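You operate a simulated robot arm through the tools that you are given. There is no shell and no other tool.

The job below is to be done with a simulated robot arm. You get a single attempt, and the scene is never put back.

TASK
Pour hibiscus water into the yellow tumbler and the green tumbler.
Fine: about 130 ml each; lay the lid on the counter to pour, then put the pitcher back with its lid on. Set down upright: pitcher.

It is judged by the outcome, as a careful person would: the job done as asked, and still so three seconds after it is handed in. It fails if anything else is knocked over, pushed out of place, dropped, spilled or broken. A push-on lid holds only when it is set on centred and level and pressed home; a screw cap is set on level and turned clockwise until tight.

THE ROBOT
A 7-joint arm with a two-finger parallel gripper, fixed in place. Base frame: the origin is at the foot of the arm, x ahead of it, y to its left, z up. Units: m, rad, N and s.
With the tool pointing down near the work surface it reaches from about 0.52 to 0.96 m from the base axis. Its first joint turns from -2.897 to 2.897 rad. Payload 3.91 kg.
The TCP is the grasp point between the finger pads, 0.03 m short of the fingertips. In the tool frame z runs along the fingers and y along their closing line. Largest opening 0.11 m; finger width 0.02, thickness 0.01; the body of the gripper, 0.048 by 0.112 m, starts 0.055 m behind the TCP.
Orientation is told as [roll, pitch, yaw] about the base's x, y, z axes, in that order, counted from this pose: with the fingers straight down and closing along the base's y, the tool's x points along the base's -x, its y along +y and its z along -z.

THE INTERFACE
- The arm moves only by the tool arm_command. Its argument "deltas" is a list of rows, each a list of 3 entries, a list of its own where there are three numbers: the shift along the tool's x, y, z in m, then the turn, a rotation vector about the tool's x, y, z in rad, then the closure in counts, from 0 (fully open) to 255 (shut). In form: [[[x, y, z], [rx, ry, rz], jaw], ...]. A call has 1 to 20 rows; each row is the pose to reach, as a shift and turn from the pose commanded when the call began, along the tool's axes at that moment. Each row takes 0.2 s and may step no farther than 0.05 m and 0.15 rad from the row before; otherwise, or with a gripper value out of range, the whole call is refused. Where a pose cannot be reached the arm comes as near as it can. A force on the tool above 40 N (or 10 N above the force at the start of the call, whichever is more), or a blocked arm, ends the call early, and 0.2 s more pass. Each finger travels about 0.072 m/s and halts on what it meets, pressing with about 36 N; the grip force reading is that of the motor and also rises with nothing between the fingers. The clock runs only during rows and for 0.2 s after the last one: add rows that repeat a pose to give the fingers time. The reply holds the time, the measured pose of the TCP, the force on the tool along the base axes, the opening and the grip force, in the units named above and with some noise, with the torque about the TCP (base axes, N m) and any sound that the robot's microphone picked up.
- Cameras (640 x 400 px; columns grow to the right, rows downward): "scene" is fixed at [0.0492, -0.5003, 1.6221]; the picture's right is [0.00, -1.00, 0.00], its down [-0.78, -0.00, -0.63] and it looks along [0.63, 0.00, -0.78] (base axes); focal length 328 px, centre (320, 200). "wrist" rides on the gripper at [0.072, 0.017, -0.103] in the tool frame; the picture's right is [-0.23, 0.97, 0.00], its down [-0.76, -0.18, -0.62] and it looks along [-0.61, -0.14, 0.78] (tool axes); focal length 222 px, centre (320, 200). There is no depth. A picture from a camera that has moved, and an enlarged one, comes with that camera's place and axes in the base frame and with its lens.
- get_image(camera): a new picture of that camera. The clock stands still meanwhile.
- lift_body(by): slides the trunk up (or, below 0, down) by that many m; the arm rides with it, the base frame stays. It gives what a move gives, with no picture.
- zoom(camera, box): a new picture of the part [left, top, right, bottom] of that camera's present view, enlarged. The clock stands still meanwhile.
- sign_off(): hands the job in; it is judged then, once.

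Nothing tells you positions but the pictures and the camera data. Unless the task says otherwise, let go and move clear before handing in.

The tools are called after ">>>" as a command line: name --argument value ..., lists and objects as JSON in quotes. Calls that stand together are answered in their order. arm_command: Moves the arm, as the interface text tells. Its arguments: {"type":"object","properties":{"deltas":{"type":"array"}},"required":["deltas"]} The other tools are called the same way: lift_body (by) slides the trunk up or down; get_image (camera) takes a picture; zoom (camera, box) takes an enlarged picture of a part of a camera's view; sign_off () hands the job in.

At the start:

```text
time_s: 0.0
eef_pos: [0.3729, -0.3006, 1.2677]
tool_rot: [0.001, 0.001, 0.0]
force: [0.2, -1.0, -0.1]
ft_torque: [0.0, 0.0, 0.0]
finger_gap: 0.1099
grip_force: 0.1
trunk travel left (down, up): [-0.625, 0.057]
```

scene: 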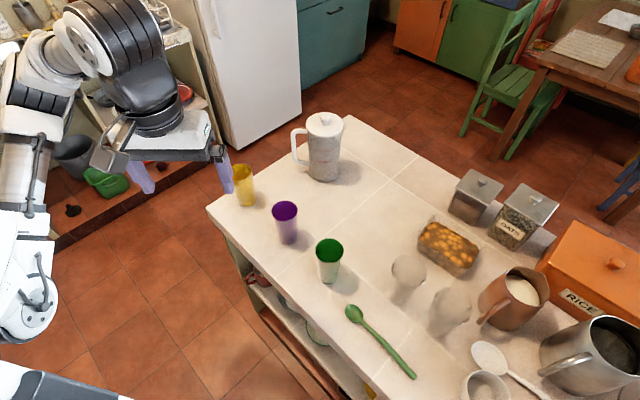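
wrist: 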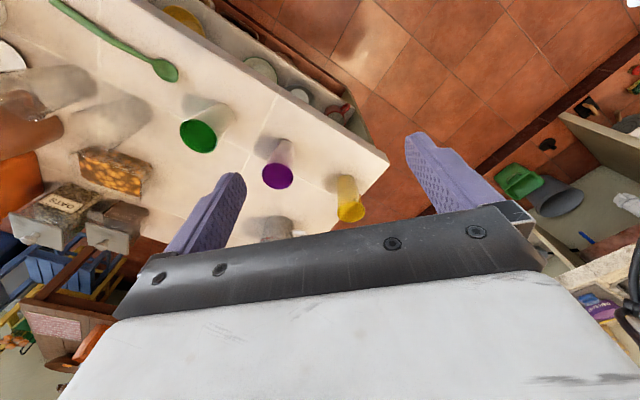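

I see a counter with a lidded pitcher at the far left, and yellow, purple and green tumblers along the near edge. I'll look closer before I move.

>>> zoom --camera "scene" --box '[270, 90, 370, 200]'

>>> zoom --camera "scene" --box '[210, 140, 370, 300]'

>>> zoom --camera "wrist" --box '[160, 60, 400, 250]'

```text
3.64 times, centred on (320, 145) of scene
camera zoom: at [0.0492, -0.5003, 1.6221], right [0.0, -1.0, 0.0], down [-0.78, 0.0, -0.63], along [0.63, 0.0, -0.78], focal length 1191 px, centre (320, 400)
```

zoom: 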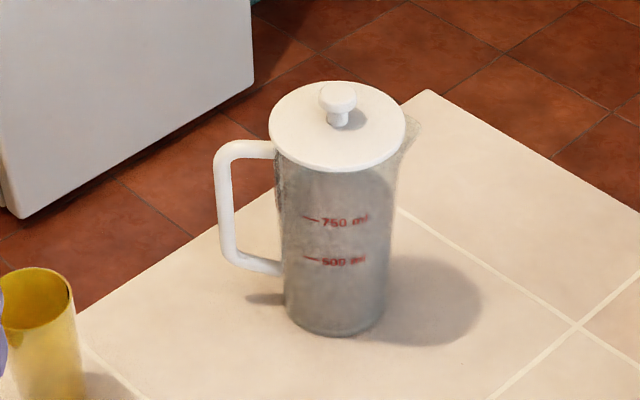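

```text
2.50 times, centred on (290, 220) of scene
camera zoom: at [0.0492, -0.5003, 1.6221], right [0.0, -1.0, 0.0], down [-0.78, 0.0, -0.63], along [0.63, 0.0, -0.78], focal length 819 px, centre (395, 150)
```

zoom: 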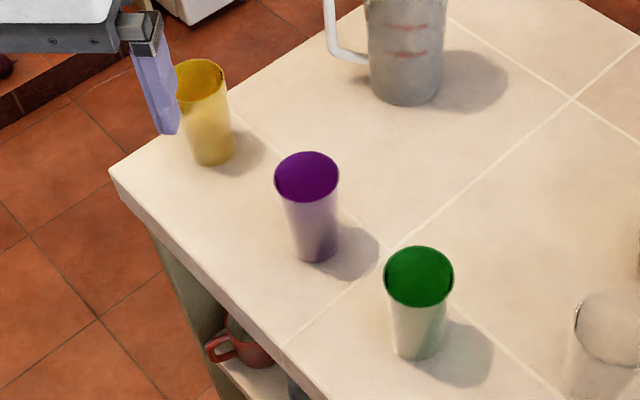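

```text
2.11 times, centred on (280, 155) of wrist
camera zoom: at [0.3003, -0.2852, 1.3737], right [0.23, 0.97, 0.0], down [0.76, -0.18, 0.62], along [0.61, -0.14, -0.78], focal length 468 px, centre (404, 295)
```

zoom: 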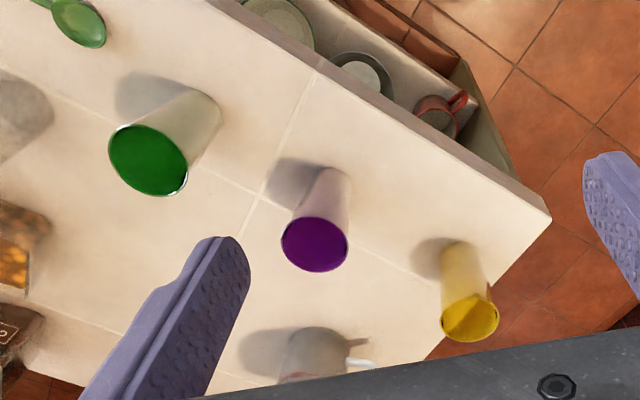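

The counter top works out at about z≈0.887. The pitcher is at about (0.743,-0.512) with its handle toward +y and its spout toward -y. Yellow is near (0.63,-0.29), purple (0.50,-0.416) and green (0.40,-0.522), with rims at about 1.02. I'll move the wrist camera closer to the pitcher to refine these.

>>> arm_command --deltas '[[[-0.03, -0.022, 0.002], [0, 0, 0], 0], [[-0.065, -0.047, 0.004], [0, 0, 0], 0], [[-0.1, -0.072, 0.006], [0, 0, 0], 0], [[-0.135, -0.097, 0.008], [0, 0, 0], 0], [[-0.17, -0.122, 0.01], [0, 0, 0], 0], [[-0.205, -0.148, 0.013], [0, 0, 0], 0], [[-0.24, -0.173, 0.016], [0, 0, 0], 0], [[-0.277, -0.2, 0.018], [0, 0, 0], 0], [[-0.277, -0.2, 0.018], [0, 0, 0], 0]]'

>>> get_image --camera "wrist"

>>> get_image --camera "scene"

```text
time_s: 2.0
eef_pos: [0.6458, -0.4941, 1.2477]
tool_rot: [-0.002, -0.002, -0.003]
force: [0.0, 0.7, 0.6]
ft_torque: [0.0, -0.03, 0.0]
finger_gap: 0.1099
grip_force: 0.0
out of reach, approached as far as the arm can: row 8, 9
trunk travel left (down, up): [-0.625, 0.057]
```

```text
taken
camera wrist: at [0.5721, -0.4774, 1.351], right [0.23, 0.97, 0.0], down [0.76, -0.18, 0.62], along [0.61, -0.14, -0.78], focal length 222 px, centre (320, 200)
```

wrist: 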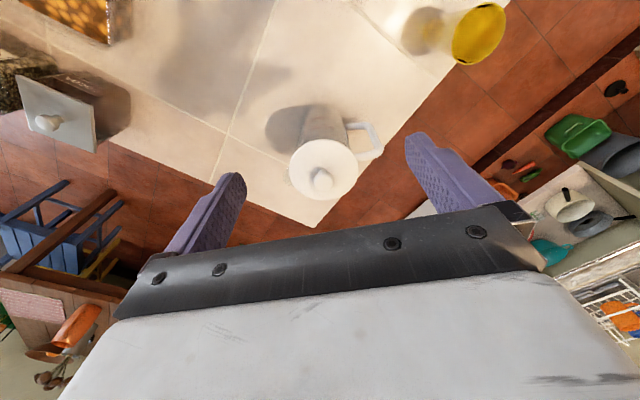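

```text
taken
```

scene: 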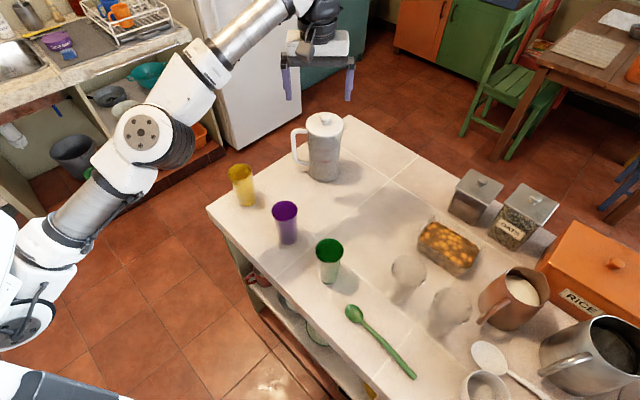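

The arm hit its reach limit at this height, so I'll work lower. First I'll zoom on the lid and handle to triangulate them.

>>> zoom --camera "wrist" --box '[250, 90, 410, 230]'

>>> zoom --camera "scene" --box '[280, 100, 360, 190]'

```text
2.86 times, centred on (330, 160) of wrist
camera zoom: at [0.5721, -0.4774, 1.351], right [0.23, 0.97, 0.0], down [0.76, -0.18, 0.62], along [0.61, -0.14, -0.78], focal length 635 px, centre (291, 314)
```

zoom: 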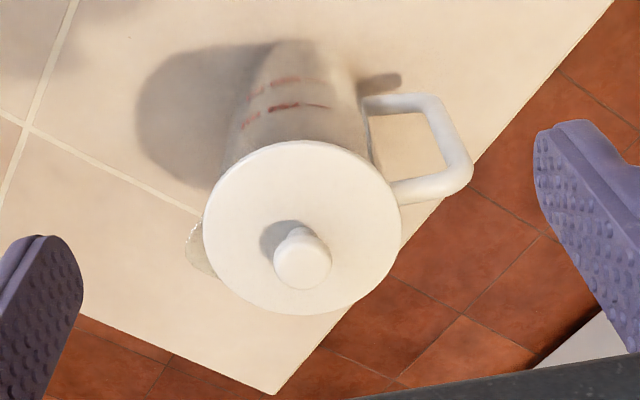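

```text
4.44 times, centred on (320, 145) of scene
camera zoom: at [0.0492, -0.5003, 1.6221], right [0.0, -1.0, 0.0], down [-0.78, 0.0, -0.63], along [0.63, 0.0, -0.78], focal length 1456 px, centre (320, 444)
```

zoom: 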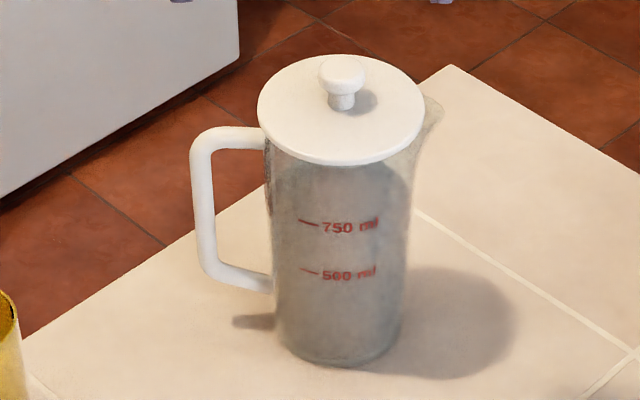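

The knob top comes out near (0.730,-0.510,1.114). I'll lower and approach it to check, staying above the knob.

>>> arm_command --deltas '[[[-0.01, -0.002, 0.03], [0, 0, 0], 0], [[-0.03, -0.005, 0.055], [0, 0, 0], 0], [[-0.05, -0.01, 0.07], [0, 0, 0], 0], [[-0.05, -0.01, 0.07], [0, 0, 0], 0]]'

>>> get_image --camera "wrist"

>>> get_image --camera "scene"

```text
time_s: 3.0
eef_pos: [0.6906, -0.4953, 1.1772]
tool_rot: [-0.001, -0.001, -0.001]
force: [1.0, 0.2, -0.7]
ft_torque: [-0.02, 0.01, 0.01]
finger_gap: 0.1101
grip_force: 0.1
out of reach, approached as far as the arm can: row 3, 4
trunk travel left (down, up): [-0.625, 0.057]
```

```text
taken
camera wrist: at [0.6184, -0.48, 1.2816], right [0.23, 0.97, 0.0], down [0.76, -0.18, 0.62], along [0.61, -0.14, -0.78], focal length 222 px, centre (320, 200)
```

wrist: 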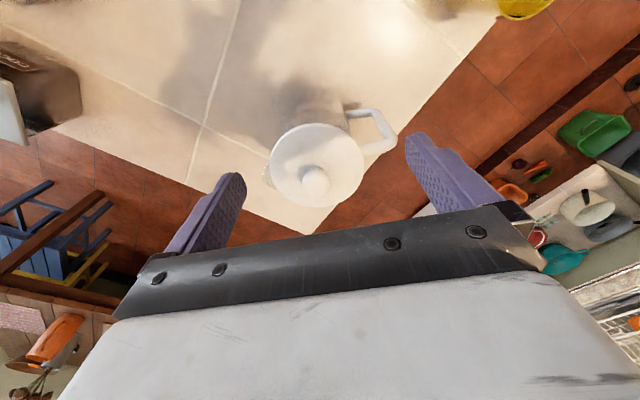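

```text
taken
```

scene: 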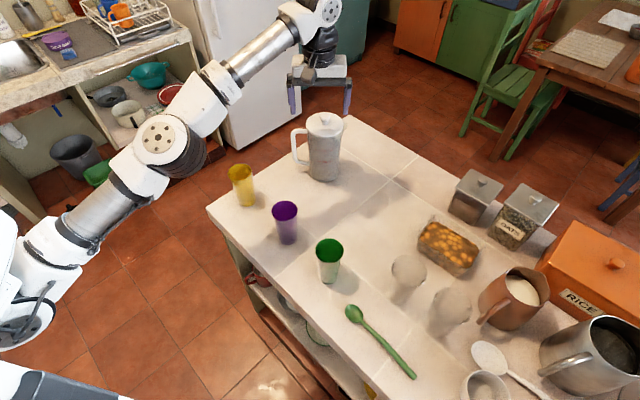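

At this height the arm tops out near 0.85 m radius. I'll raise the trunk fully, then yaw to face the pitcher and tilt the tool outward to gain reach.

>>> lift_body --by 0.057

>>> arm_command --deltas '[[[0.02, 0.01, 0], [0, 0, 0.12], 0], [[0.04, 0.02, 0], [0, 0, 0.24], 0], [[0.06, 0.03, 0], [0, 0, 0.36], 0], [[0.08, 0.04, 0], [0, 0, 0.48], 0], [[0.08, 0.04, 0], [0, 0, 0.6], 0], [[0.08, 0.04, 0], [0, 0, 0.6], 0]]'

>>> arm_command --deltas '[[[0, 0, 0], [0, -0.12, 0], 0], [[0, 0, 0], [0, -0.24, 0], 0], [[0, 0, 0], [0, -0.36, 0], 0], [[0, 0, 0], [0, -0.48, 0], 0], [[0, 0, 0], [0, -0.6, 0], 0], [[0, 0, 0], [0, -0.6, 0], 0]]'

>>> get_image --camera "wrist"

>>> get_image --camera "scene"

```text
time_s: 4.0
eef_pos: [0.6925, -0.4958, 1.2343]
tool_rot: [-0.001, 0.0, 0.0]
force: [-0.7, 0.5, 0.0]
ft_torque: [0.0, 0.01, -0.03]
finger_gap: 0.11
grip_force: 0.0
trunk travel left (down, up): [-0.682, 0.0]
```

```text
time_s: 5.4
eef_pos: [0.6719, -0.4952, 1.2569]
tool_rot: [-0.001, 0.002, -0.601]
force: [0.6, 0.2, -0.7]
ft_torque: [-0.01, 0.01, -0.02]
finger_gap: 0.1098
grip_force: 0.1
out of reach, approached as far as the arm can: row 1, 2, 3, 4, 5, 6
trunk travel left (down, up): [-0.682, 0.0]
```

```text
time_s: 6.8
eef_pos: [0.7017, -0.4796, 1.3312]
tool_rot: [0.011, -0.214, -0.644]
force: [0.0, 0.0, 0.0]
ft_torque: [0.02, 0.03, 0.06]
finger_gap: 0.1097
grip_force: 0.0
out of reach, approached as far as the arm can: row 1, 2, 3, 4, 5, 6
trunk travel left (down, up): [-0.682, 0.0]
```

```text
taken
camera wrist: at [0.6365, -0.4125, 1.4183], right [0.76, 0.65, 0.06], down [0.38, -0.51, 0.77], along [0.53, -0.56, -0.64], focal length 222 px, centre (320, 200)
```

wrist: 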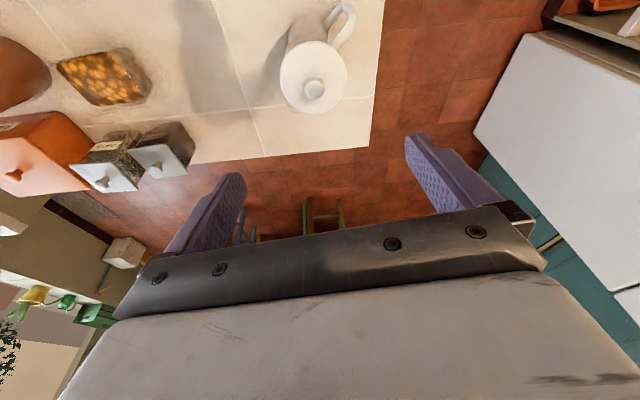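

```text
taken
```

scene: 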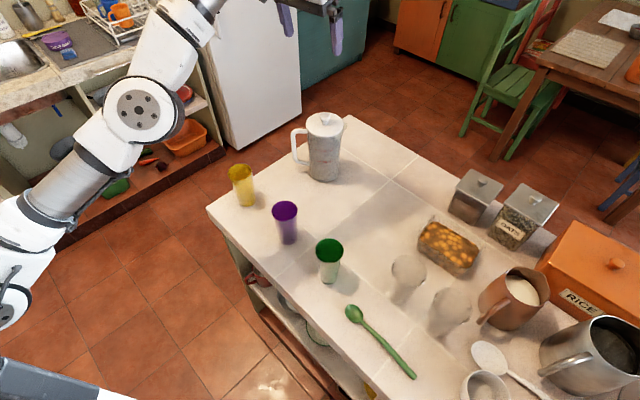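

The arm got stuck near its stretched limit. I'll pull back to a more comfortable radius and set the tilt there.

>>> arm_command --deltas '[[[0.03, 0, -0.02], [0, 0, 0], 0], [[0.06, 0, -0.03], [0, 0, 0], 0], [[0.09, 0, -0.04], [0, 0, 0], 0], [[0.12, 0, -0.05], [0, 0, 0], 0], [[0.15, 0, -0.05], [0, 0, 0], 0], [[0.18, 0, -0.05], [0, 0, 0], 0], [[0.18, 0, -0.05], [0, 0, 0], 0], [[0.18, 0, -0.05], [0, 0, 0], 0]]'

>>> get_image --camera "scene"

```text
time_s: 8.6
eef_pos: [0.6999, -0.4581, 1.3582]
tool_rot: [0.01, -0.213, -0.644]
force: [0.6, 0.1, 0.1]
ft_torque: [-0.02, 0.01, 0.02]
finger_gap: 0.1098
grip_force: 0.1
out of reach, approached as far as the arm can: row 1, 2, 3, 4, 5, 6, 7, 8
trunk travel left (down, up): [-0.682, 0.0]
```

```text
taken
```

scene: 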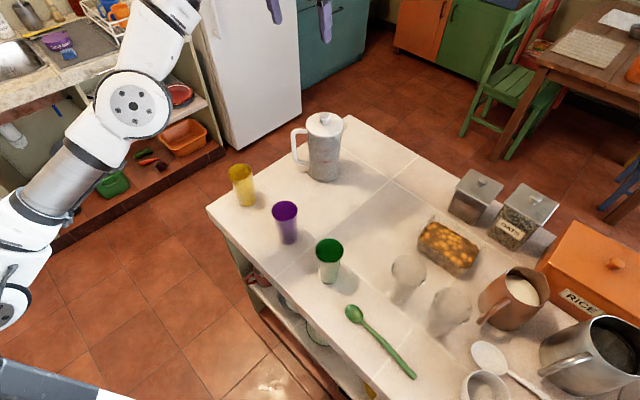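

The arm looks fully straightened and held at a singularity. I'll fold it back with a combined retract, lower and un-tilt.

>>> arm_command --deltas '[[[0.03, 0, 0.03], [0, 0.08, 0], 0], [[0.06, 0, 0.055], [0, 0.16, 0], 0], [[0.09, 0, 0.08], [0, 0.213, 0], 0], [[0.12, 0, 0.105], [0, 0.213, 0], 0], [[0.15, 0, 0.13], [0, 0.213, 0], 0], [[0.18, 0, 0.155], [0, 0.213, 0], 0], [[0.21, 0, 0.16], [0, 0.213, 0], 0], [[0.21, 0, 0.16], [0, 0.213, 0], 0]]'

>>> get_image --camera "scene"

```text
time_s: 10.4
eef_pos: [0.6992, -0.4571, 1.2808]
tool_rot: [0.01, -0.003, -0.644]
force: [-0.6, 0.3, -0.3]
ft_torque: [0.0, -0.01, -0.03]
finger_gap: 0.1099
grip_force: 0.1
out of reach, approached as far as the arm can: row 1, 2, 3, 4, 5, 6, 7, 8
trunk travel left (down, up): [-0.682, 0.0]
```

```text
taken
```

scene: 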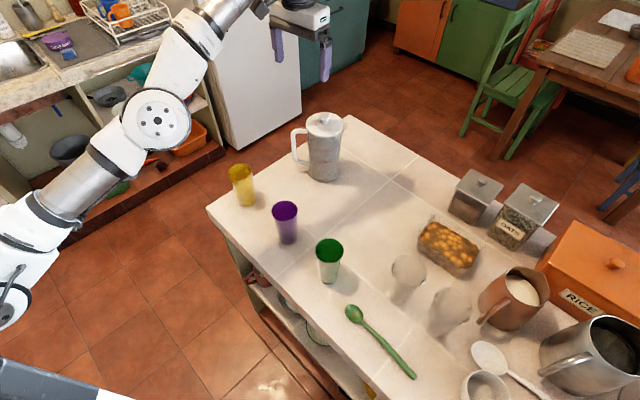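

That direction works. I'll keep going down, shifted sideways away from the pitcher, so the elbow bends again.

>>> arm_command --deltas '[[[0, 0.03, 0.02], [0, 0, 0], 0], [[0, 0.06, 0.04], [0, 0, 0], 0], [[0, 0.08, 0.07], [0, 0, 0], 0], [[0, 0.08, 0.1], [0, 0, 0], 0], [[0, 0.08, 0.13], [0, 0, 0], 0], [[0, 0.08, 0.13], [0, 0, 0], 0]]'

>>> arm_command --deltas '[[[0.03, 0, 0], [0, 0, 0], 0], [[0.06, 0, 0], [0, 0, 0], 0], [[0.09, 0, 0], [0, 0, 0], 0], [[0.09, 0, 0], [0, 0, 0], 0]]'

```text
time_s: 11.8
eef_pos: [0.7305, -0.434, 1.2326]
tool_rot: [0.016, 0.072, -0.601]
force: [0.3, -0.5, 0.2]
ft_torque: [-0.01, 0.0, 0.0]
finger_gap: 0.11
grip_force: 0.1
out of reach, approached as far as the arm can: row 1, 2, 3, 4, 5, 6
trunk travel left (down, up): [-0.682, 0.0]
```

```text
time_s: 12.8
eef_pos: [0.7184, -0.4339, 1.2541]
tool_rot: [0.016, 0.071, -0.602]
force: [-0.5, 0.3, -0.2]
ft_torque: [-0.04, -0.01, -0.02]
finger_gap: 0.1099
grip_force: 0.0
out of reach, approached as far as the arm can: row 1, 2, 3, 4
trunk travel left (down, up): [-0.682, 0.0]
```

The elbow is still straight. I'll tilt the fingers toward the base while pulling in, which should flex it.

>>> arm_command --deltas '[[[0, 0, 0], [0, 0.12, 0], 0], [[0, 0, 0], [0, 0.24, 0], 0], [[0, 0, 0], [0, 0.36, 0], 0], [[0, 0, 0], [0, 0.48, 0], 0], [[0, 0, 0], [0, 0.6, 0], 0], [[0.03, 0, 0], [0, 0.6, 0], 0], [[0.06, 0, 0], [0, 0.6, 0], 0], [[0.09, 0, 0], [0, 0.6, 0], 0], [[0.12, 0, 0], [0, 0.6, 0], 0], [[0.15, 0, 0], [0, 0.6, 0], 0]]'

>>> get_image --camera "scene"

```text
time_s: 15.0
eef_pos: [0.6267, -0.3585, 1.147]
tool_rot: [0.02, 0.672, -0.592]
force: [-0.3, -0.4, -0.1]
ft_torque: [0.01, 0.01, -0.01]
finger_gap: 0.1099
grip_force: 0.0
out of reach, approached as far as the arm can: row 1, 2, 3, 4, 5, 6, 7, 8, 9, 10
trunk travel left (down, up): [-0.682, 0.0]
```

```text
taken
```

scene: 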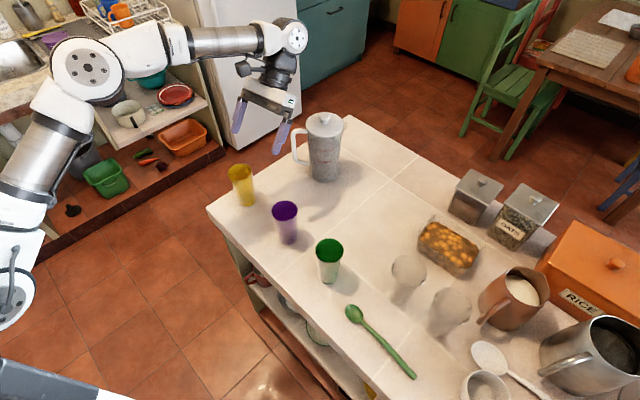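

The elbow has flexed. I'll retract a bit more and level the tool back to straight down.

>>> arm_command --deltas '[[[0.03, 0, 0], [0, 0, 0], 0], [[0.06, 0, 0], [0, 0, 0], 0], [[0.09, 0, 0], [0, -0.1, 0], 0], [[0.12, 0, 0], [0, -0.22, 0], 0], [[0.12, 0, 0], [0, -0.34, 0], 0], [[0.12, 0, 0], [0, -0.46, 0], 0], [[0.12, 0, 0], [0, -0.58, 0], 0], [[0.12, 0, 0], [0, -0.67, 0], 0], [[0.12, 0, 0], [0, -0.67, 0], 0]]'

```text
time_s: 17.0
eef_pos: [0.5513, -0.3069, 1.221]
tool_rot: [0.015, 0.001, -0.603]
force: [0.1, 0.1, -1.2]
ft_torque: [0.02, 0.0, 0.02]
finger_gap: 0.1099
grip_force: 0.0
out of reach, approached as far as the arm can: row 1, 2
trunk travel left (down, up): [-0.682, 0.0]
```

Back in the working range. I'll tilt the tool outward here.

>>> arm_command --deltas '[[[0, 0, 0], [0, -0.12, 0], 0], [[0, 0, 0], [0, -0.24, 0], 0], [[0, 0, 0], [0, -0.36, 0], 0], [[0, 0, 0], [0, -0.48, 0], 0], [[0, 0, 0], [0, -0.6, 0], 0], [[0, 0, 0], [0, -0.7, 0], 0], [[0, 0, 0], [0, -0.7, 0], 0]]'

>>> get_image --camera "scene"

>>> get_image --camera "wrist"

```text
time_s: 18.6
eef_pos: [0.5513, -0.3054, 1.2202]
tool_rot: [0.02, -0.698, -0.615]
force: [1.2, -0.2, -0.5]
ft_torque: [-0.02, 0.0, 0.04]
finger_gap: 0.1099
grip_force: 0.0
trunk travel left (down, up): [-0.682, 0.0]
```

```text
taken
```

scene: 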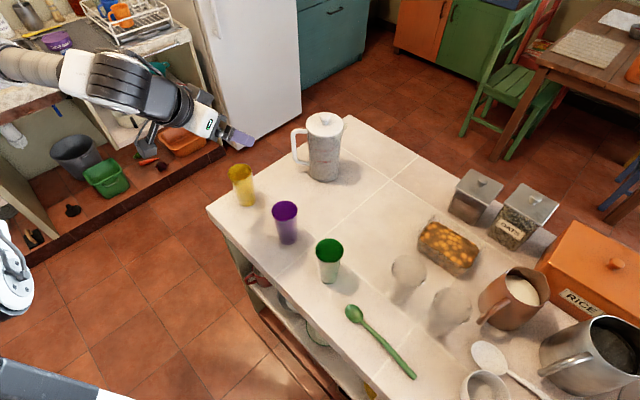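

```text
taken
camera wrist: at [0.4593, -0.2248, 1.2549], right [0.69, 0.7, 0.16], down [0.04, -0.26, 0.96], along [0.72, -0.66, -0.21], focal length 222 px, centre (320, 200)
```

wrist: 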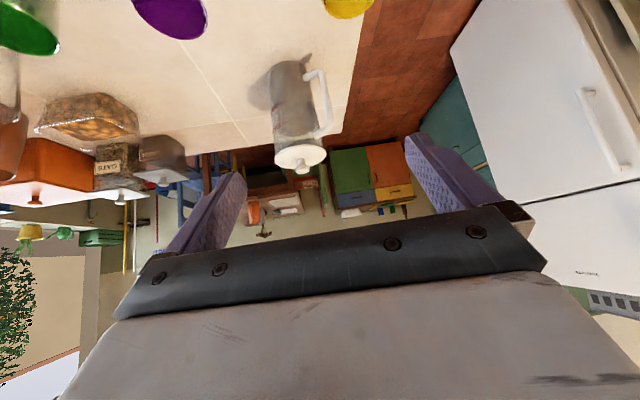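

Good, this tilted pose is comfortable and gives a useful side view of the pitcher. I'll zoom in on it.

>>> zoom --camera "wrist" --box '[240, 40, 360, 190]'

```text
2.67 times, centred on (300, 115) of wrist
camera zoom: at [0.4593, -0.2248, 1.2549], right [0.69, 0.7, 0.16], down [0.04, -0.26, 0.96], along [0.72, -0.66, -0.21], focal length 592 px, centre (373, 427)
```

zoom: 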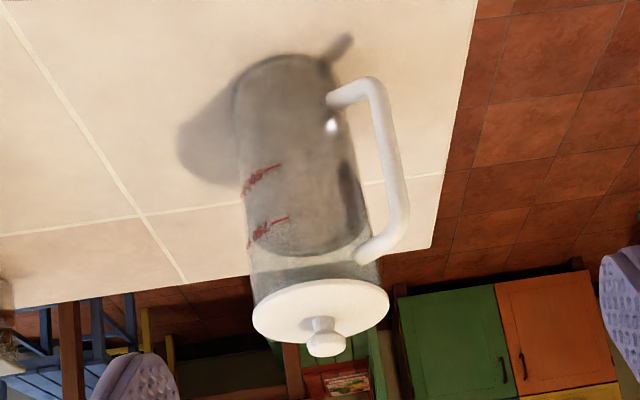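

Best estimate: pitcher axis (0.739,-0.5125), lid top z≈1.078, knob 1.08–1.107, counter ≈0.90. I'll go to a pre-grasp pose up and back from the knob with a 0.5 rad tilt.

>>> arm_command --deltas '[[[0, 0, 0], [0, 0.1, 0], 0], [[0, 0, 0], [0, 0.198, 0], 0], [[0, 0, 0], [0, 0.198, 0], 0]]'

>>> arm_command --deltas '[[[-0.03, -0.0104, 0.0234], [0, 0, 0], 0], [[-0.06, -0.0207, 0.0468], [0, 0, 0], 0], [[-0.09, -0.031, 0.0702], [0, 0, 0], 0], [[-0.12, -0.0414, 0.0936], [0, 0, 0], 0], [[-0.15, -0.0518, 0.117], [0, 0, 0], 0], [[-0.1796, -0.0621, 0.1404], [0, 0, 0], 0], [[-0.1796, -0.0621, 0.1404], [0, 0, 0], 0]]'

>>> get_image --camera "wrist"

>>> get_image --camera "scene"

```text
time_s: 19.4
eef_pos: [0.5512, -0.3068, 1.2208]
tool_rot: [0.017, -0.498, -0.613]
force: [0.4, 1.0, -0.3]
ft_torque: [0.01, 0.0, 0.0]
finger_gap: 0.1099
grip_force: 0.0
trunk travel left (down, up): [-0.682, 0.0]
```

```text
time_s: 21.0
eef_pos: [0.7027, -0.4838, 1.1824]
tool_rot: [0.018, -0.501, -0.614]
force: [-0.4, 0.5, 0.3]
ft_torque: [0.0, 0.04, 0.0]
finger_gap: 0.11
grip_force: 0.1
trunk travel left (down, up): [-0.682, 0.0]
```

```text
taken
camera wrist: at [0.6171, -0.4079, 1.24], right [0.72, 0.69, 0.12], down [0.19, -0.37, 0.91], along [0.67, -0.63, -0.4], focal length 222 px, centre (320, 200)
```

wrist: 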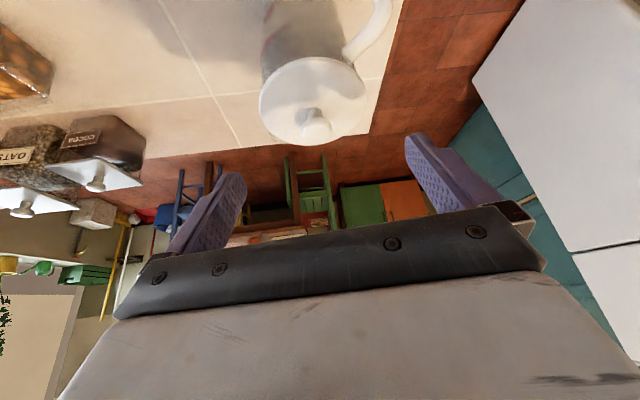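

```text
taken
```

scene: 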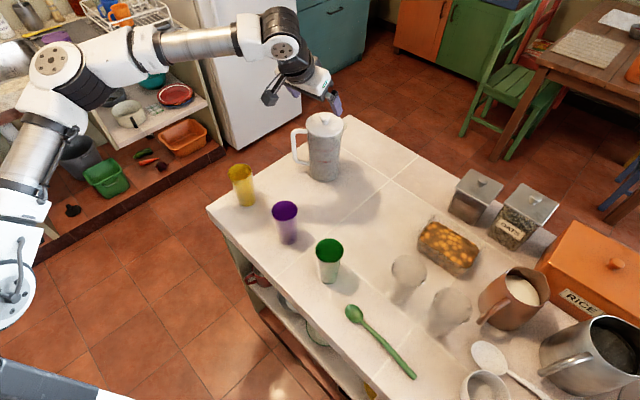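

>>> zoom --camera "wrist" --box '[250, 40, 390, 160]'

>>> zoom --camera "scene" --box '[285, 80, 365, 190]'

```text
3.33 times, centred on (320, 100) of wrist
camera zoom: at [0.6171, -0.4079, 1.24], right [0.72, 0.69, 0.12], down [0.19, -0.37, 0.91], along [0.67, -0.63, -0.4], focal length 740 px, centre (320, 533)
```

zoom: 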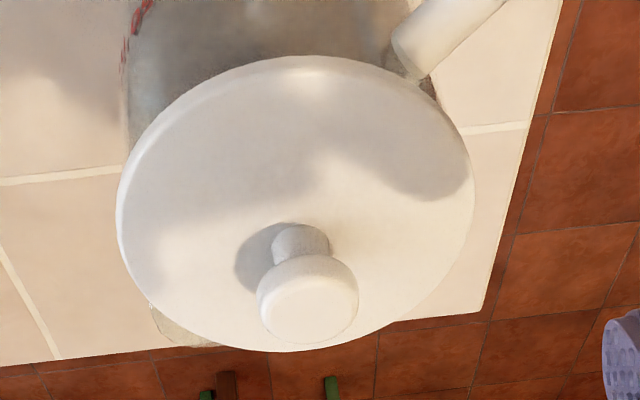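

```text
3.64 times, centred on (325, 135) of scene
camera zoom: at [0.0492, -0.5003, 1.6221], right [0.0, -1.0, 0.0], down [-0.78, 0.0, -0.63], along [0.63, 0.0, -0.78], focal length 1191 px, centre (302, 436)
```

zoom: 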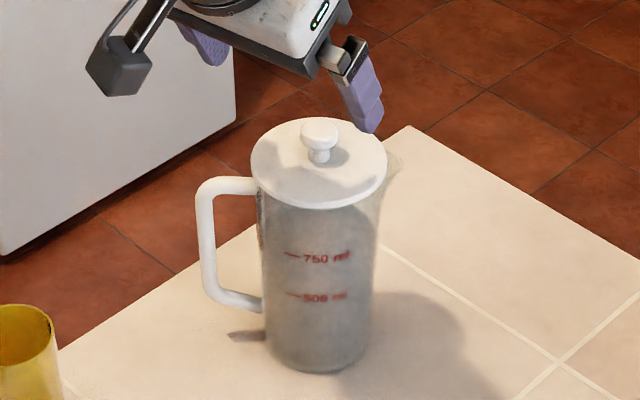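

The knob axis is near (0.734,-0.510), with its top at about 1.108. I'll advance so the fingers straddle the knob, then look before closing.

>>> arm_command --deltas '[[[0.002, -0.001, 0.025], [0, 0, 0], 0], [[0.004, -0.0025, 0.05], [0, 0, 0], 0], [[0.0055, -0.0036, 0.065], [0, 0, 0], 0], [[0.0063, -0.0036, 0.073], [0, 0, 0], 0], [[0.0063, -0.0036, 0.073], [0, 0, 0], 0]]'

>>> get_image --camera "wrist"

>>> zoom --camera "scene" --box '[270, 60, 390, 190]'

```text
time_s: 22.2
eef_pos: [0.7256, -0.5026, 1.1158]
tool_rot: [0.017, -0.499, -0.612]
force: [0.3, -0.5, -1.0]
ft_torque: [0.01, 0.05, -0.01]
finger_gap: 0.11
grip_force: 0.0
trunk travel left (down, up): [-0.682, 0.0]
```

```text
taken
camera wrist: at [0.6398, -0.4268, 1.1726], right [0.72, 0.69, 0.12], down [0.2, -0.37, 0.91], along [0.67, -0.63, -0.4], focal length 222 px, centre (320, 200)
```

wrist: 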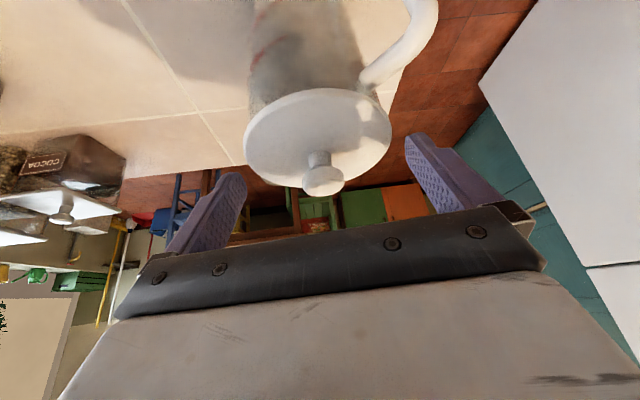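

```text
3.08 times, centred on (330, 125) of scene
camera zoom: at [0.0492, -0.5003, 1.6221], right [0.0, -1.0, 0.0], down [-0.78, 0.0, -0.63], along [0.63, 0.0, -0.78], focal length 1008 px, centre (289, 431)
```

zoom: 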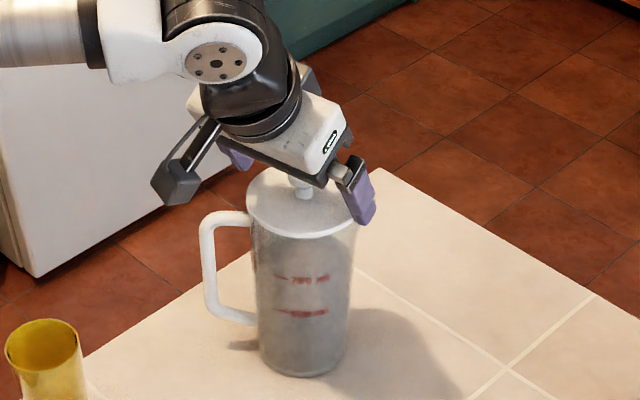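

The knob is centred between the pads. I'll close on it.

>>> arm_command --deltas '[[[0, 0, 0], [0, 0, 0], 120], [[0, 0, 0], [0, 0, 0], 180], [[0, 0, 0], [0, 0, 0], 230], [[0, 0, 0], [0, 0, 0], 255], [[0, 0, 0], [0, 0, 0], 255], [[0, 0, 0], [0, 0, 0], 255]]'

>>> zoom --camera "wrist" --box '[220, 60, 440, 240]'

>>> zoom --camera "scene" --box '[270, 60, 390, 190]'

```text
time_s: 23.6
eef_pos: [0.7239, -0.5024, 1.1149]
tool_rot: [0.017, -0.498, -0.612]
force: [1.4, 1.2, 0.9]
ft_torque: [0.06, -0.05, 0.03]
finger_gap: 0.0946
grip_force: 35.8
trunk travel left (down, up): [-0.682, 0.0]
```

```text
2.22 times, centred on (330, 150) of wrist
camera zoom: at [0.6399, -0.4266, 1.1728], right [0.72, 0.69, 0.12], down [0.2, -0.37, 0.91], along [0.67, -0.63, -0.4], focal length 494 px, centre (298, 311)
```

zoom: 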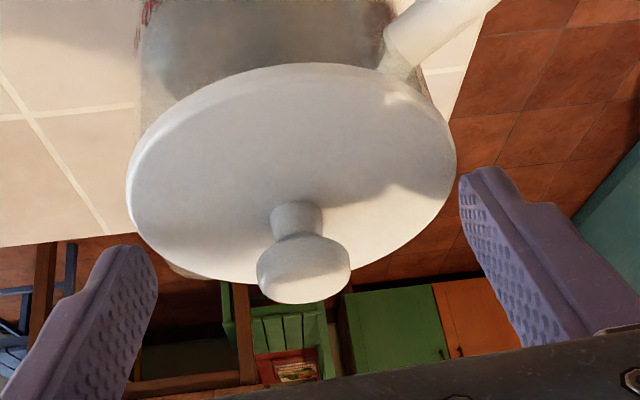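

```text
3.08 times, centred on (330, 125) of scene
camera zoom: at [0.0492, -0.5003, 1.6221], right [0.0, -1.0, 0.0], down [-0.78, 0.0, -0.63], along [0.63, 0.0, -0.78], focal length 1008 px, centre (289, 431)
```

zoom: 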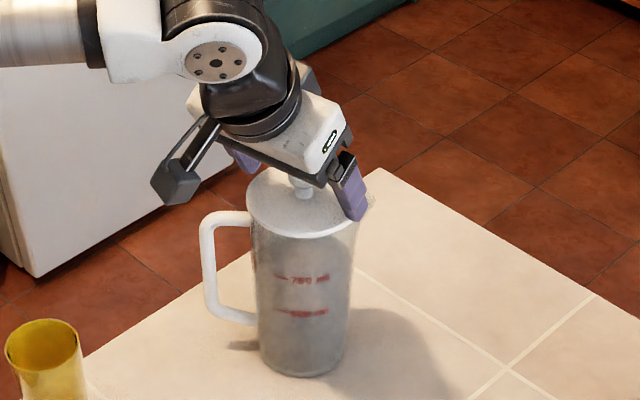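

The tips caught the lid's rim (gap 0.095), so they sit slightly too low. I'll open, rise about 10 mm, and try again on the knob.

>>> arm_command --deltas '[[[0, 0, 0], [0, 0, 0], 0], [[0, 0, 0], [0, 0, 0], 0], [[-0.0024, 0, -0.0044], [0, 0, 0], 0], [[-0.0048, 0, -0.0088], [0, 0, 0], 0], [[-0.0048, 0, -0.0088], [0, 0, 0], 0]]'

>>> arm_command --deltas '[[[0, 0, 0], [0, 0, 0], 120], [[0, 0, 0], [0, 0, 0], 180], [[0, 0, 0], [0, 0, 0], 230], [[0, 0, 0], [0, 0, 0], 255], [[0, 0, 0], [0, 0, 0], 255], [[0, 0, 0], [0, 0, 0], 255]]'

>>> zoom --camera "wrist" --box '[220, 60, 440, 240]'

>>> zoom --camera "scene" --box '[270, 60, 390, 190]'

```text
time_s: 24.8
eef_pos: [0.7247, -0.5036, 1.1255]
tool_rot: [0.018, -0.501, -0.613]
force: [-0.2, -0.1, -0.8]
ft_torque: [0.02, -0.03, 0.03]
finger_gap: 0.1101
grip_force: 0.1
trunk travel left (down, up): [-0.682, 0.0]
```

```text
time_s: 26.2
eef_pos: [0.7248, -0.5026, 1.1257]
tool_rot: [0.017, -0.501, -0.613]
force: [1.0, 2.0, 0.5]
ft_torque: [0.04, -0.09, 0.06]
finger_gap: 0.0261
grip_force: 35.7
trunk travel left (down, up): [-0.682, 0.0]
```

```text
2.22 times, centred on (330, 150) of wrist
camera zoom: at [0.6398, -0.4268, 1.183], right [0.72, 0.69, 0.12], down [0.2, -0.37, 0.91], along [0.67, -0.63, -0.4], focal length 494 px, centre (298, 311)
```

zoom: 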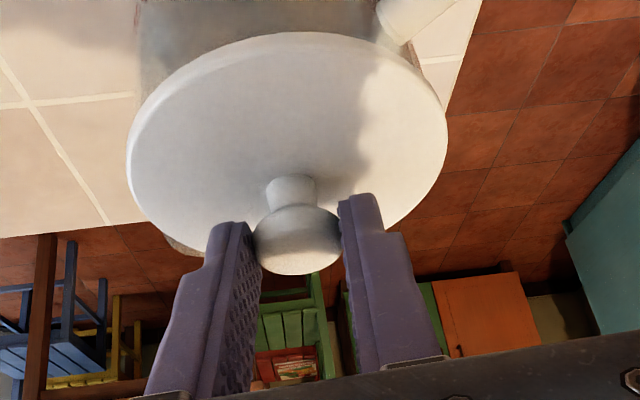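

```text
3.08 times, centred on (330, 125) of scene
camera zoom: at [0.0492, -0.5003, 1.6221], right [0.0, -1.0, 0.0], down [-0.78, 0.0, -0.63], along [0.63, 0.0, -0.78], focal length 1008 px, centre (289, 431)
```

zoom: 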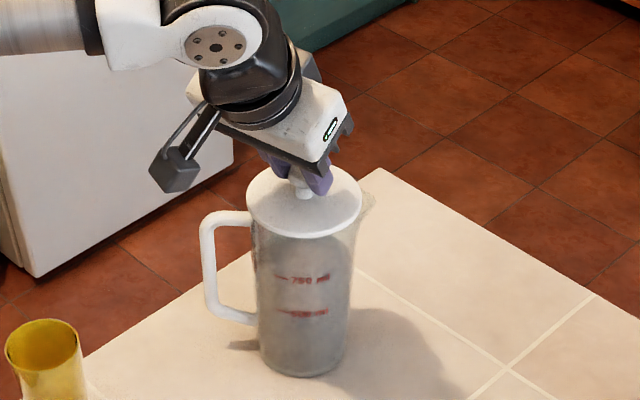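

The knob is gripped (gap 0.026). I'll pull up slowly and watch the force.

>>> arm_command --deltas '[[[-0.0012, 0, -0.0022], [0, 0, 0], 255], [[-0.0024, 0, -0.0044], [0, 0, 0], 255], [[-0.0036, 0, -0.0066], [0, 0, 0], 255], [[-0.0048, 0, -0.0088], [0, 0, 0], 255]]'

>>> zoom --camera "scene" --box '[270, 60, 390, 190]'

```text
time_s: 27.2
eef_pos: [0.7241, -0.504, 1.1359]
tool_rot: [0.017, -0.5, -0.613]
force: [-0.5, 0.5, -0.1]
ft_torque: [0.01, 0.0, -0.01]
finger_gap: 0.0258
grip_force: 36.0
trunk travel left (down, up): [-0.682, 0.0]
```

```text
3.08 times, centred on (330, 125) of scene
camera zoom: at [0.0492, -0.5003, 1.6221], right [0.0, -1.0, 0.0], down [-0.78, 0.0, -0.63], along [0.63, 0.0, -0.78], focal length 1008 px, centre (289, 431)
```

zoom: 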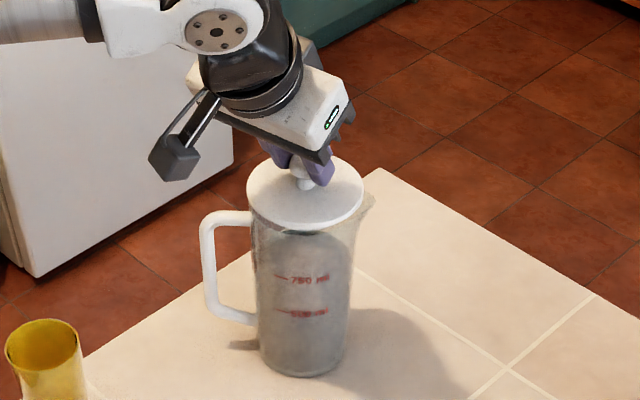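

The lid is free and the pitcher stayed put. I'll lift further, then carry it to a clear spot.

>>> arm_command --deltas '[[[-0.0072, 0, -0.0132], [0, 0, 0], 255], [[-0.0144, 0, -0.0264], [0, 0, 0], 255], [[-0.0216, 0, -0.0396], [0, 0, 0], 255], [[-0.0216, 0, -0.0396], [0, 0, 0], 255]]'

>>> get_image --camera "scene"

>>> get_image --camera "wrist"

```text
time_s: 28.2
eef_pos: [0.7245, -0.5044, 1.1825]
tool_rot: [0.018, -0.5, -0.612]
force: [0.0, -0.7, -0.1]
ft_torque: [0.03, 0.01, 0.01]
finger_gap: 0.0002
grip_force: 35.9
trunk travel left (down, up): [-0.682, 0.0]
```

```text
taken
```

scene: 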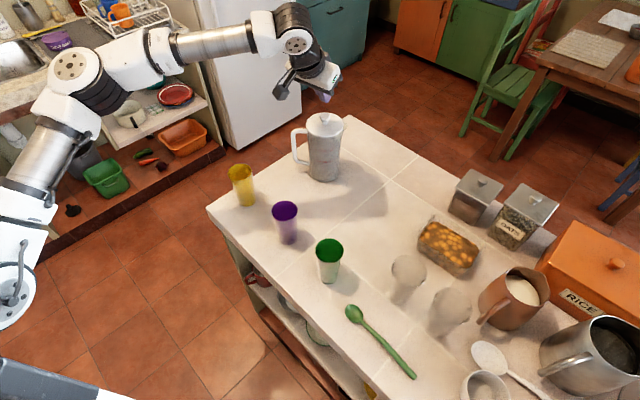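

```text
taken
camera wrist: at [0.6393, -0.428, 1.2383], right [0.72, 0.69, 0.12], down [0.2, -0.37, 0.91], along [0.67, -0.63, -0.4], focal length 222 px, centre (320, 200)
```

wrist: 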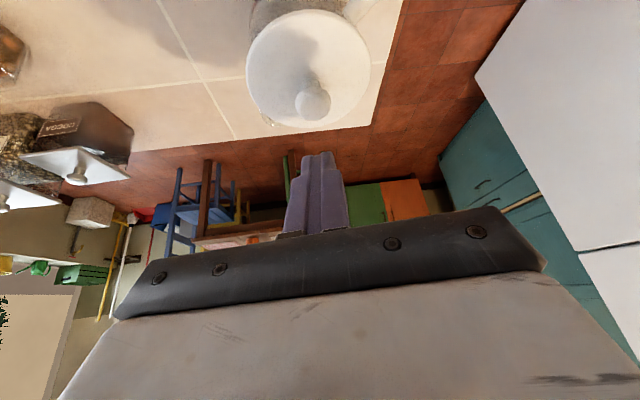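

The knob slipped out of the grip. I'll check the lid's state closely.

>>> zoom --camera "scene" --box '[270, 60, 390, 190]'

>>> zoom --camera "wrist" --box '[220, 0, 400, 140]'

```text
3.08 times, centred on (330, 125) of scene
camera zoom: at [0.0492, -0.5003, 1.6221], right [0.0, -1.0, 0.0], down [-0.78, 0.0, -0.63], along [0.63, 0.0, -0.78], focal length 1008 px, centre (289, 431)
```

zoom: 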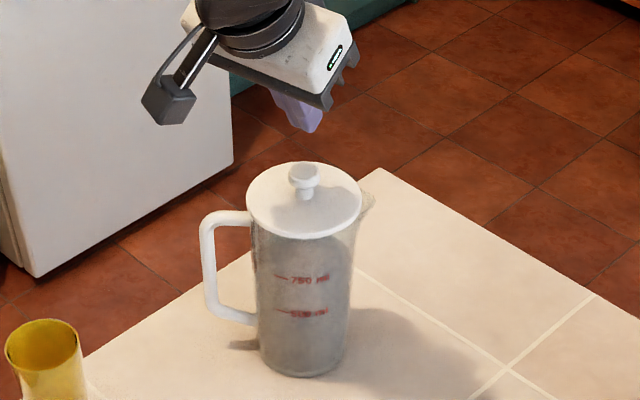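

```text
2.86 times, centred on (310, 70) of wrist
camera zoom: at [0.6393, -0.428, 1.2383], right [0.72, 0.69, 0.12], down [0.2, -0.37, 0.91], along [0.67, -0.63, -0.4], focal length 635 px, centre (349, 571)
```

zoom: 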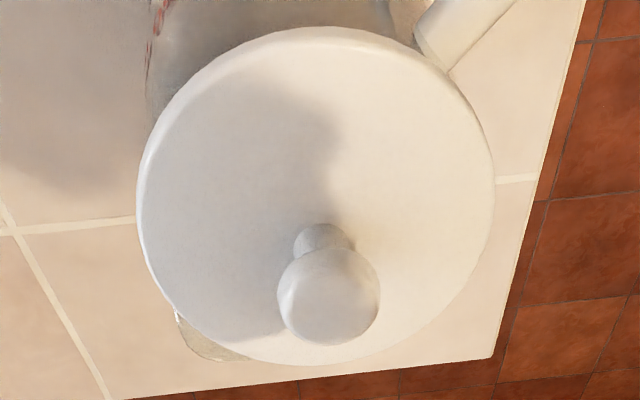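

The lid is seated as before. The pads only caught the knob's edge near their tips, so I'll make the tool steeper (0.25 rad) and pre-close partly, so the tips come down onto the lid top beside the knob.

>>> arm_command --deltas '[[[0, 0, 0], [0, 0.08, 0], 60], [[0, 0, 0], [0, 0.16, 0], 120], [[0, 0, 0], [0, 0.25, 0], 135], [[0, 0, 0], [0, 0.25, 0], 135]]'

>>> get_image --camera "wrist"

```text
time_s: 29.2
eef_pos: [0.7242, -0.5041, 1.1813]
tool_rot: [0.017, -0.25, -0.607]
force: [-0.5, -0.1, 0.0]
ft_torque: [0.0, 0.0, -0.01]
finger_gap: 0.0516
grip_force: 0.1
trunk travel left (down, up): [-0.682, 0.0]
```

```text
taken
camera wrist: at [0.6532, -0.4379, 1.2643], right [0.73, 0.68, 0.07], down [0.37, -0.49, 0.79], along [0.57, -0.55, -0.61], focal length 222 px, centre (320, 200)
```

wrist: 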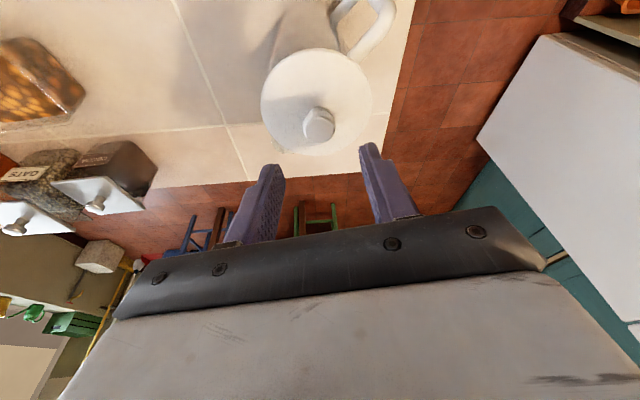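

>>> arm_command --deltas '[[[0.0035, 0, 0.025], [0, 0, 0], 135], [[0.007, 0.0003, 0.0499], [0, 0, 0], 135], [[0.007, 0.0003, 0.0499], [0, 0, 0], 135]]'

>>> arm_command --deltas '[[[0.0007, 0, 0.0029], [0, 0, 0], 135], [[0.001, 0, 0.0039], [0, 0, 0], 135], [[0.001, 0, 0.0039], [0, 0, 0], 135]]'

>>> zoom --camera "wrist" --box '[230, 40, 420, 230]'

```text
time_s: 30.0
eef_pos: [0.7293, -0.5047, 1.1287]
tool_rot: [0.017, -0.249, -0.606]
force: [0.7, -0.2, -0.5]
ft_torque: [-0.01, 0.05, 0.01]
finger_gap: 0.0518
grip_force: 0.1
trunk travel left (down, up): [-0.682, 0.0]
```

```text
time_s: 30.8
eef_pos: [0.7287, -0.5064, 1.1272]
tool_rot: [0.015, -0.248, -0.607]
force: [0.1, -0.8, 0.1]
ft_torque: [-0.04, 0.03, 0.01]
finger_gap: 0.0519
grip_force: 0.1
trunk travel left (down, up): [-0.682, 0.0]
```

```text
2.11 times, centred on (325, 135) of wrist
camera zoom: at [0.6584, -0.4399, 1.2102], right [0.73, 0.68, 0.07], down [0.37, -0.49, 0.79], along [0.57, -0.55, -0.61], focal length 468 px, centre (310, 337)
```

zoom: 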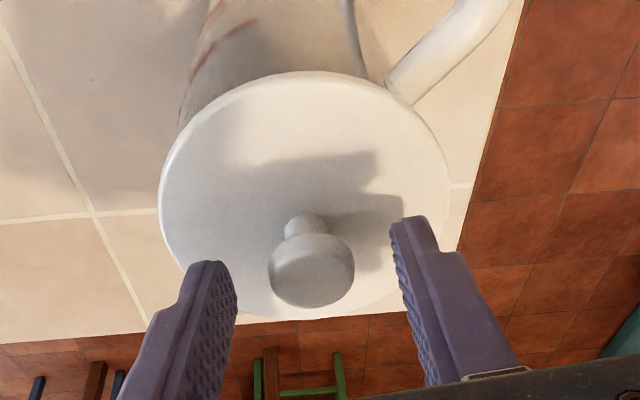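

>>> arm_command --deltas '[[[0.0005, 0, 0.0019], [0, 0, 0], 135], [[0.0005, 0, 0.0019], [0, 0, 0], 135]]'

>>> arm_command --deltas '[[[0.0005, 0, 0.0019], [0, 0, 0], 135], [[0.0005, 0, 0.0019], [0, 0, 0], 135]]'

>>> arm_command --deltas '[[[0.0005, 0, 0.0019], [0, 0, 0], 135], [[0.0005, 0, 0.0019], [0, 0, 0], 135]]'

```text
time_s: 31.4
eef_pos: [0.7288, -0.5053, 1.1238]
tool_rot: [0.014, -0.249, -0.607]
force: [0.2, -0.2, -0.4]
ft_torque: [0.0, 0.0, -0.02]
finger_gap: 0.0518
grip_force: 0.1
trunk travel left (down, up): [-0.682, 0.0]
```

```text
time_s: 32.0
eef_pos: [0.7293, -0.5048, 1.1222]
tool_rot: [0.017, -0.249, -0.609]
force: [-1.1, -0.6, -0.1]
ft_torque: [0.0, 0.01, -0.03]
finger_gap: 0.0519
grip_force: 0.1
trunk travel left (down, up): [-0.682, 0.0]
```

```text
time_s: 32.6
eef_pos: [0.7287, -0.5051, 1.1212]
tool_rot: [0.016, -0.249, -0.608]
force: [-0.4, -0.3, 0.3]
ft_torque: [0.01, 0.02, -0.01]
finger_gap: 0.0518
grip_force: 0.1
trunk travel left (down, up): [-0.682, 0.0]
```

>>> arm_command --deltas '[[[0.0005, 0, 0.0019], [0, 0, 0], 135], [[0.0005, 0, 0.0019], [0, 0, 0], 135]]'

>>> arm_command --deltas '[[[0.0005, 0, 0.0019], [0, 0, 0], 135], [[0.0005, 0, 0.0019], [0, 0, 0], 135]]'

>>> arm_command --deltas '[[[0.0005, 0, 0.0019], [0, 0, 0], 135], [[0.0005, 0, 0.0019], [0, 0, 0], 135]]'

>>> zoom --camera "wrist" --box '[230, 40, 420, 230]'

```text
time_s: 33.2
eef_pos: [0.7291, -0.5058, 1.1172]
tool_rot: [0.015, -0.25, -0.608]
force: [0.2, -0.3, 0.4]
ft_torque: [0.0, -0.02, 0.01]
finger_gap: 0.0517
grip_force: 0.1
trunk travel left (down, up): [-0.682, 0.0]
```

```text
time_s: 33.8
eef_pos: [0.7287, -0.5053, 1.1165]
tool_rot: [0.015, -0.25, -0.608]
force: [-0.9, 0.8, 1.5]
ft_torque: [0.02, 0.06, -0.05]
finger_gap: 0.0519
grip_force: 0.2
trunk travel left (down, up): [-0.682, 0.0]
```

```text
time_s: 34.4
eef_pos: [0.7299, -0.5066, 1.1164]
tool_rot: [0.016, -0.252, -0.608]
force: [0.2, -0.3, 7.9]
ft_torque: [-0.12, 0.09, -0.02]
finger_gap: 0.0516
grip_force: 0.1
trunk travel left (down, up): [-0.682, 0.0]
```

```text
2.11 times, centred on (325, 135) of wrist
camera zoom: at [0.6582, -0.4399, 1.1997], right [0.73, 0.68, 0.07], down [0.37, -0.49, 0.79], along [0.57, -0.55, -0.61], focal length 468 px, centre (310, 337)
```

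zoom: 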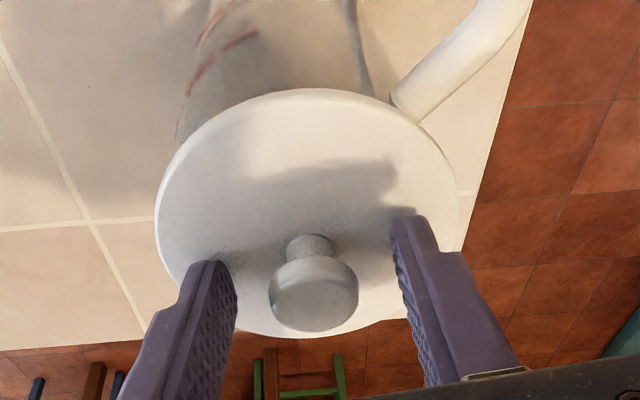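

The tips touched the lid top at TCP z≈1.1168, so the lid top is ≈1.085. I'll back off about 1.5 mm and close on the knob.

>>> arm_command --deltas '[[[-0.0008, 0, -0.0031], [0, 0, 0], 135], [[-0.0008, 0, -0.0031], [0, 0, 0], 190], [[-0.0008, 0, -0.0031], [0, 0, 0], 230], [[-0.0008, 0, -0.0031], [0, 0, 0], 255], [[-0.0008, 0, -0.0031], [0, 0, 0], 255], [[-0.0008, 0, -0.0031], [0, 0, 0], 255]]'

>>> zoom --camera "wrist" --box '[230, 40, 420, 230]'

```text
time_s: 35.8
eef_pos: [0.7293, -0.506, 1.118]
tool_rot: [0.016, -0.25, -0.608]
force: [0.4, 2.0, 0.6]
ft_torque: [0.11, -0.02, -0.04]
finger_gap: 0.026
grip_force: 35.4
trunk travel left (down, up): [-0.682, 0.0]
```

```text
2.11 times, centred on (325, 135) of wrist
camera zoom: at [0.6584, -0.4401, 1.2018], right [0.73, 0.68, 0.07], down [0.37, -0.49, 0.79], along [0.57, -0.55, -0.61], focal length 468 px, centre (310, 337)
```

zoom: 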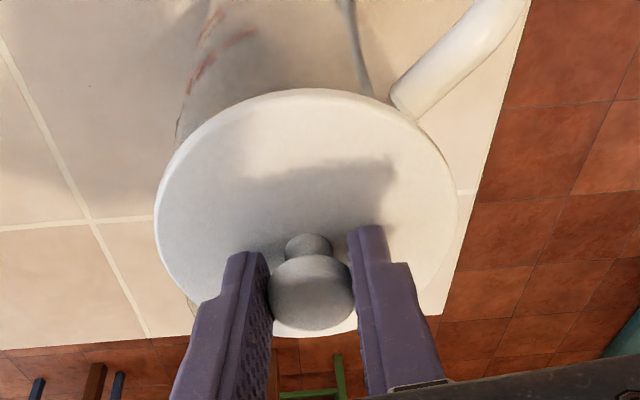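

Solid grip. I'll lift slowly again.

>>> arm_command --deltas '[[[-0.0004, 0, -0.0015], [0, 0, 0], 255], [[-0.0008, 0, -0.0029], [0, 0, 0], 255], [[-0.0011, 0, -0.0044], [0, 0, 0], 255], [[-0.0015, 0, -0.0058], [0, 0, 0], 255]]'

>>> zoom --camera "scene" --box '[270, 60, 390, 190]'

>>> zoom --camera "wrist" --box '[230, 40, 420, 230]'

```text
time_s: 36.8
eef_pos: [0.7291, -0.5073, 1.1242]
tool_rot: [0.016, -0.25, -0.607]
force: [0.3, 0.5, -0.9]
ft_torque: [-0.01, -0.02, 0.0]
finger_gap: 0.0258
grip_force: 36.1
trunk travel left (down, up): [-0.682, 0.0]
```

```text
3.08 times, centred on (330, 125) of scene
camera zoom: at [0.0492, -0.5003, 1.6221], right [0.0, -1.0, 0.0], down [-0.78, 0.0, -0.63], along [0.63, 0.0, -0.78], focal length 1008 px, centre (289, 431)
```

zoom: 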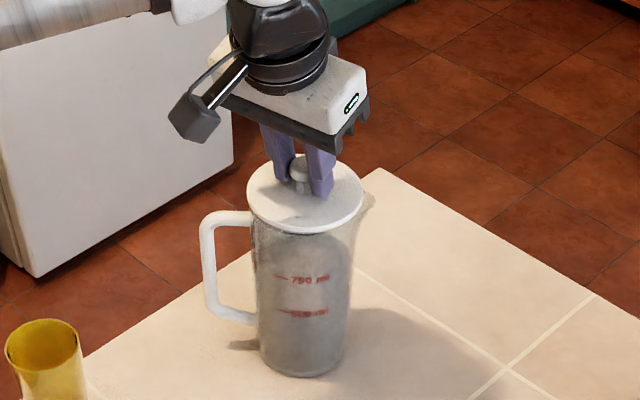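

```text
2.11 times, centred on (325, 135) of wrist
camera zoom: at [0.6584, -0.4406, 1.208], right [0.73, 0.68, 0.07], down [0.37, -0.49, 0.79], along [0.57, -0.55, -0.61], focal length 468 px, centre (310, 337)
```

zoom: 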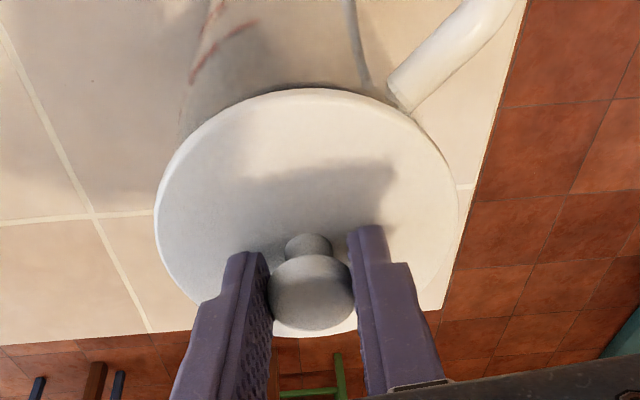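

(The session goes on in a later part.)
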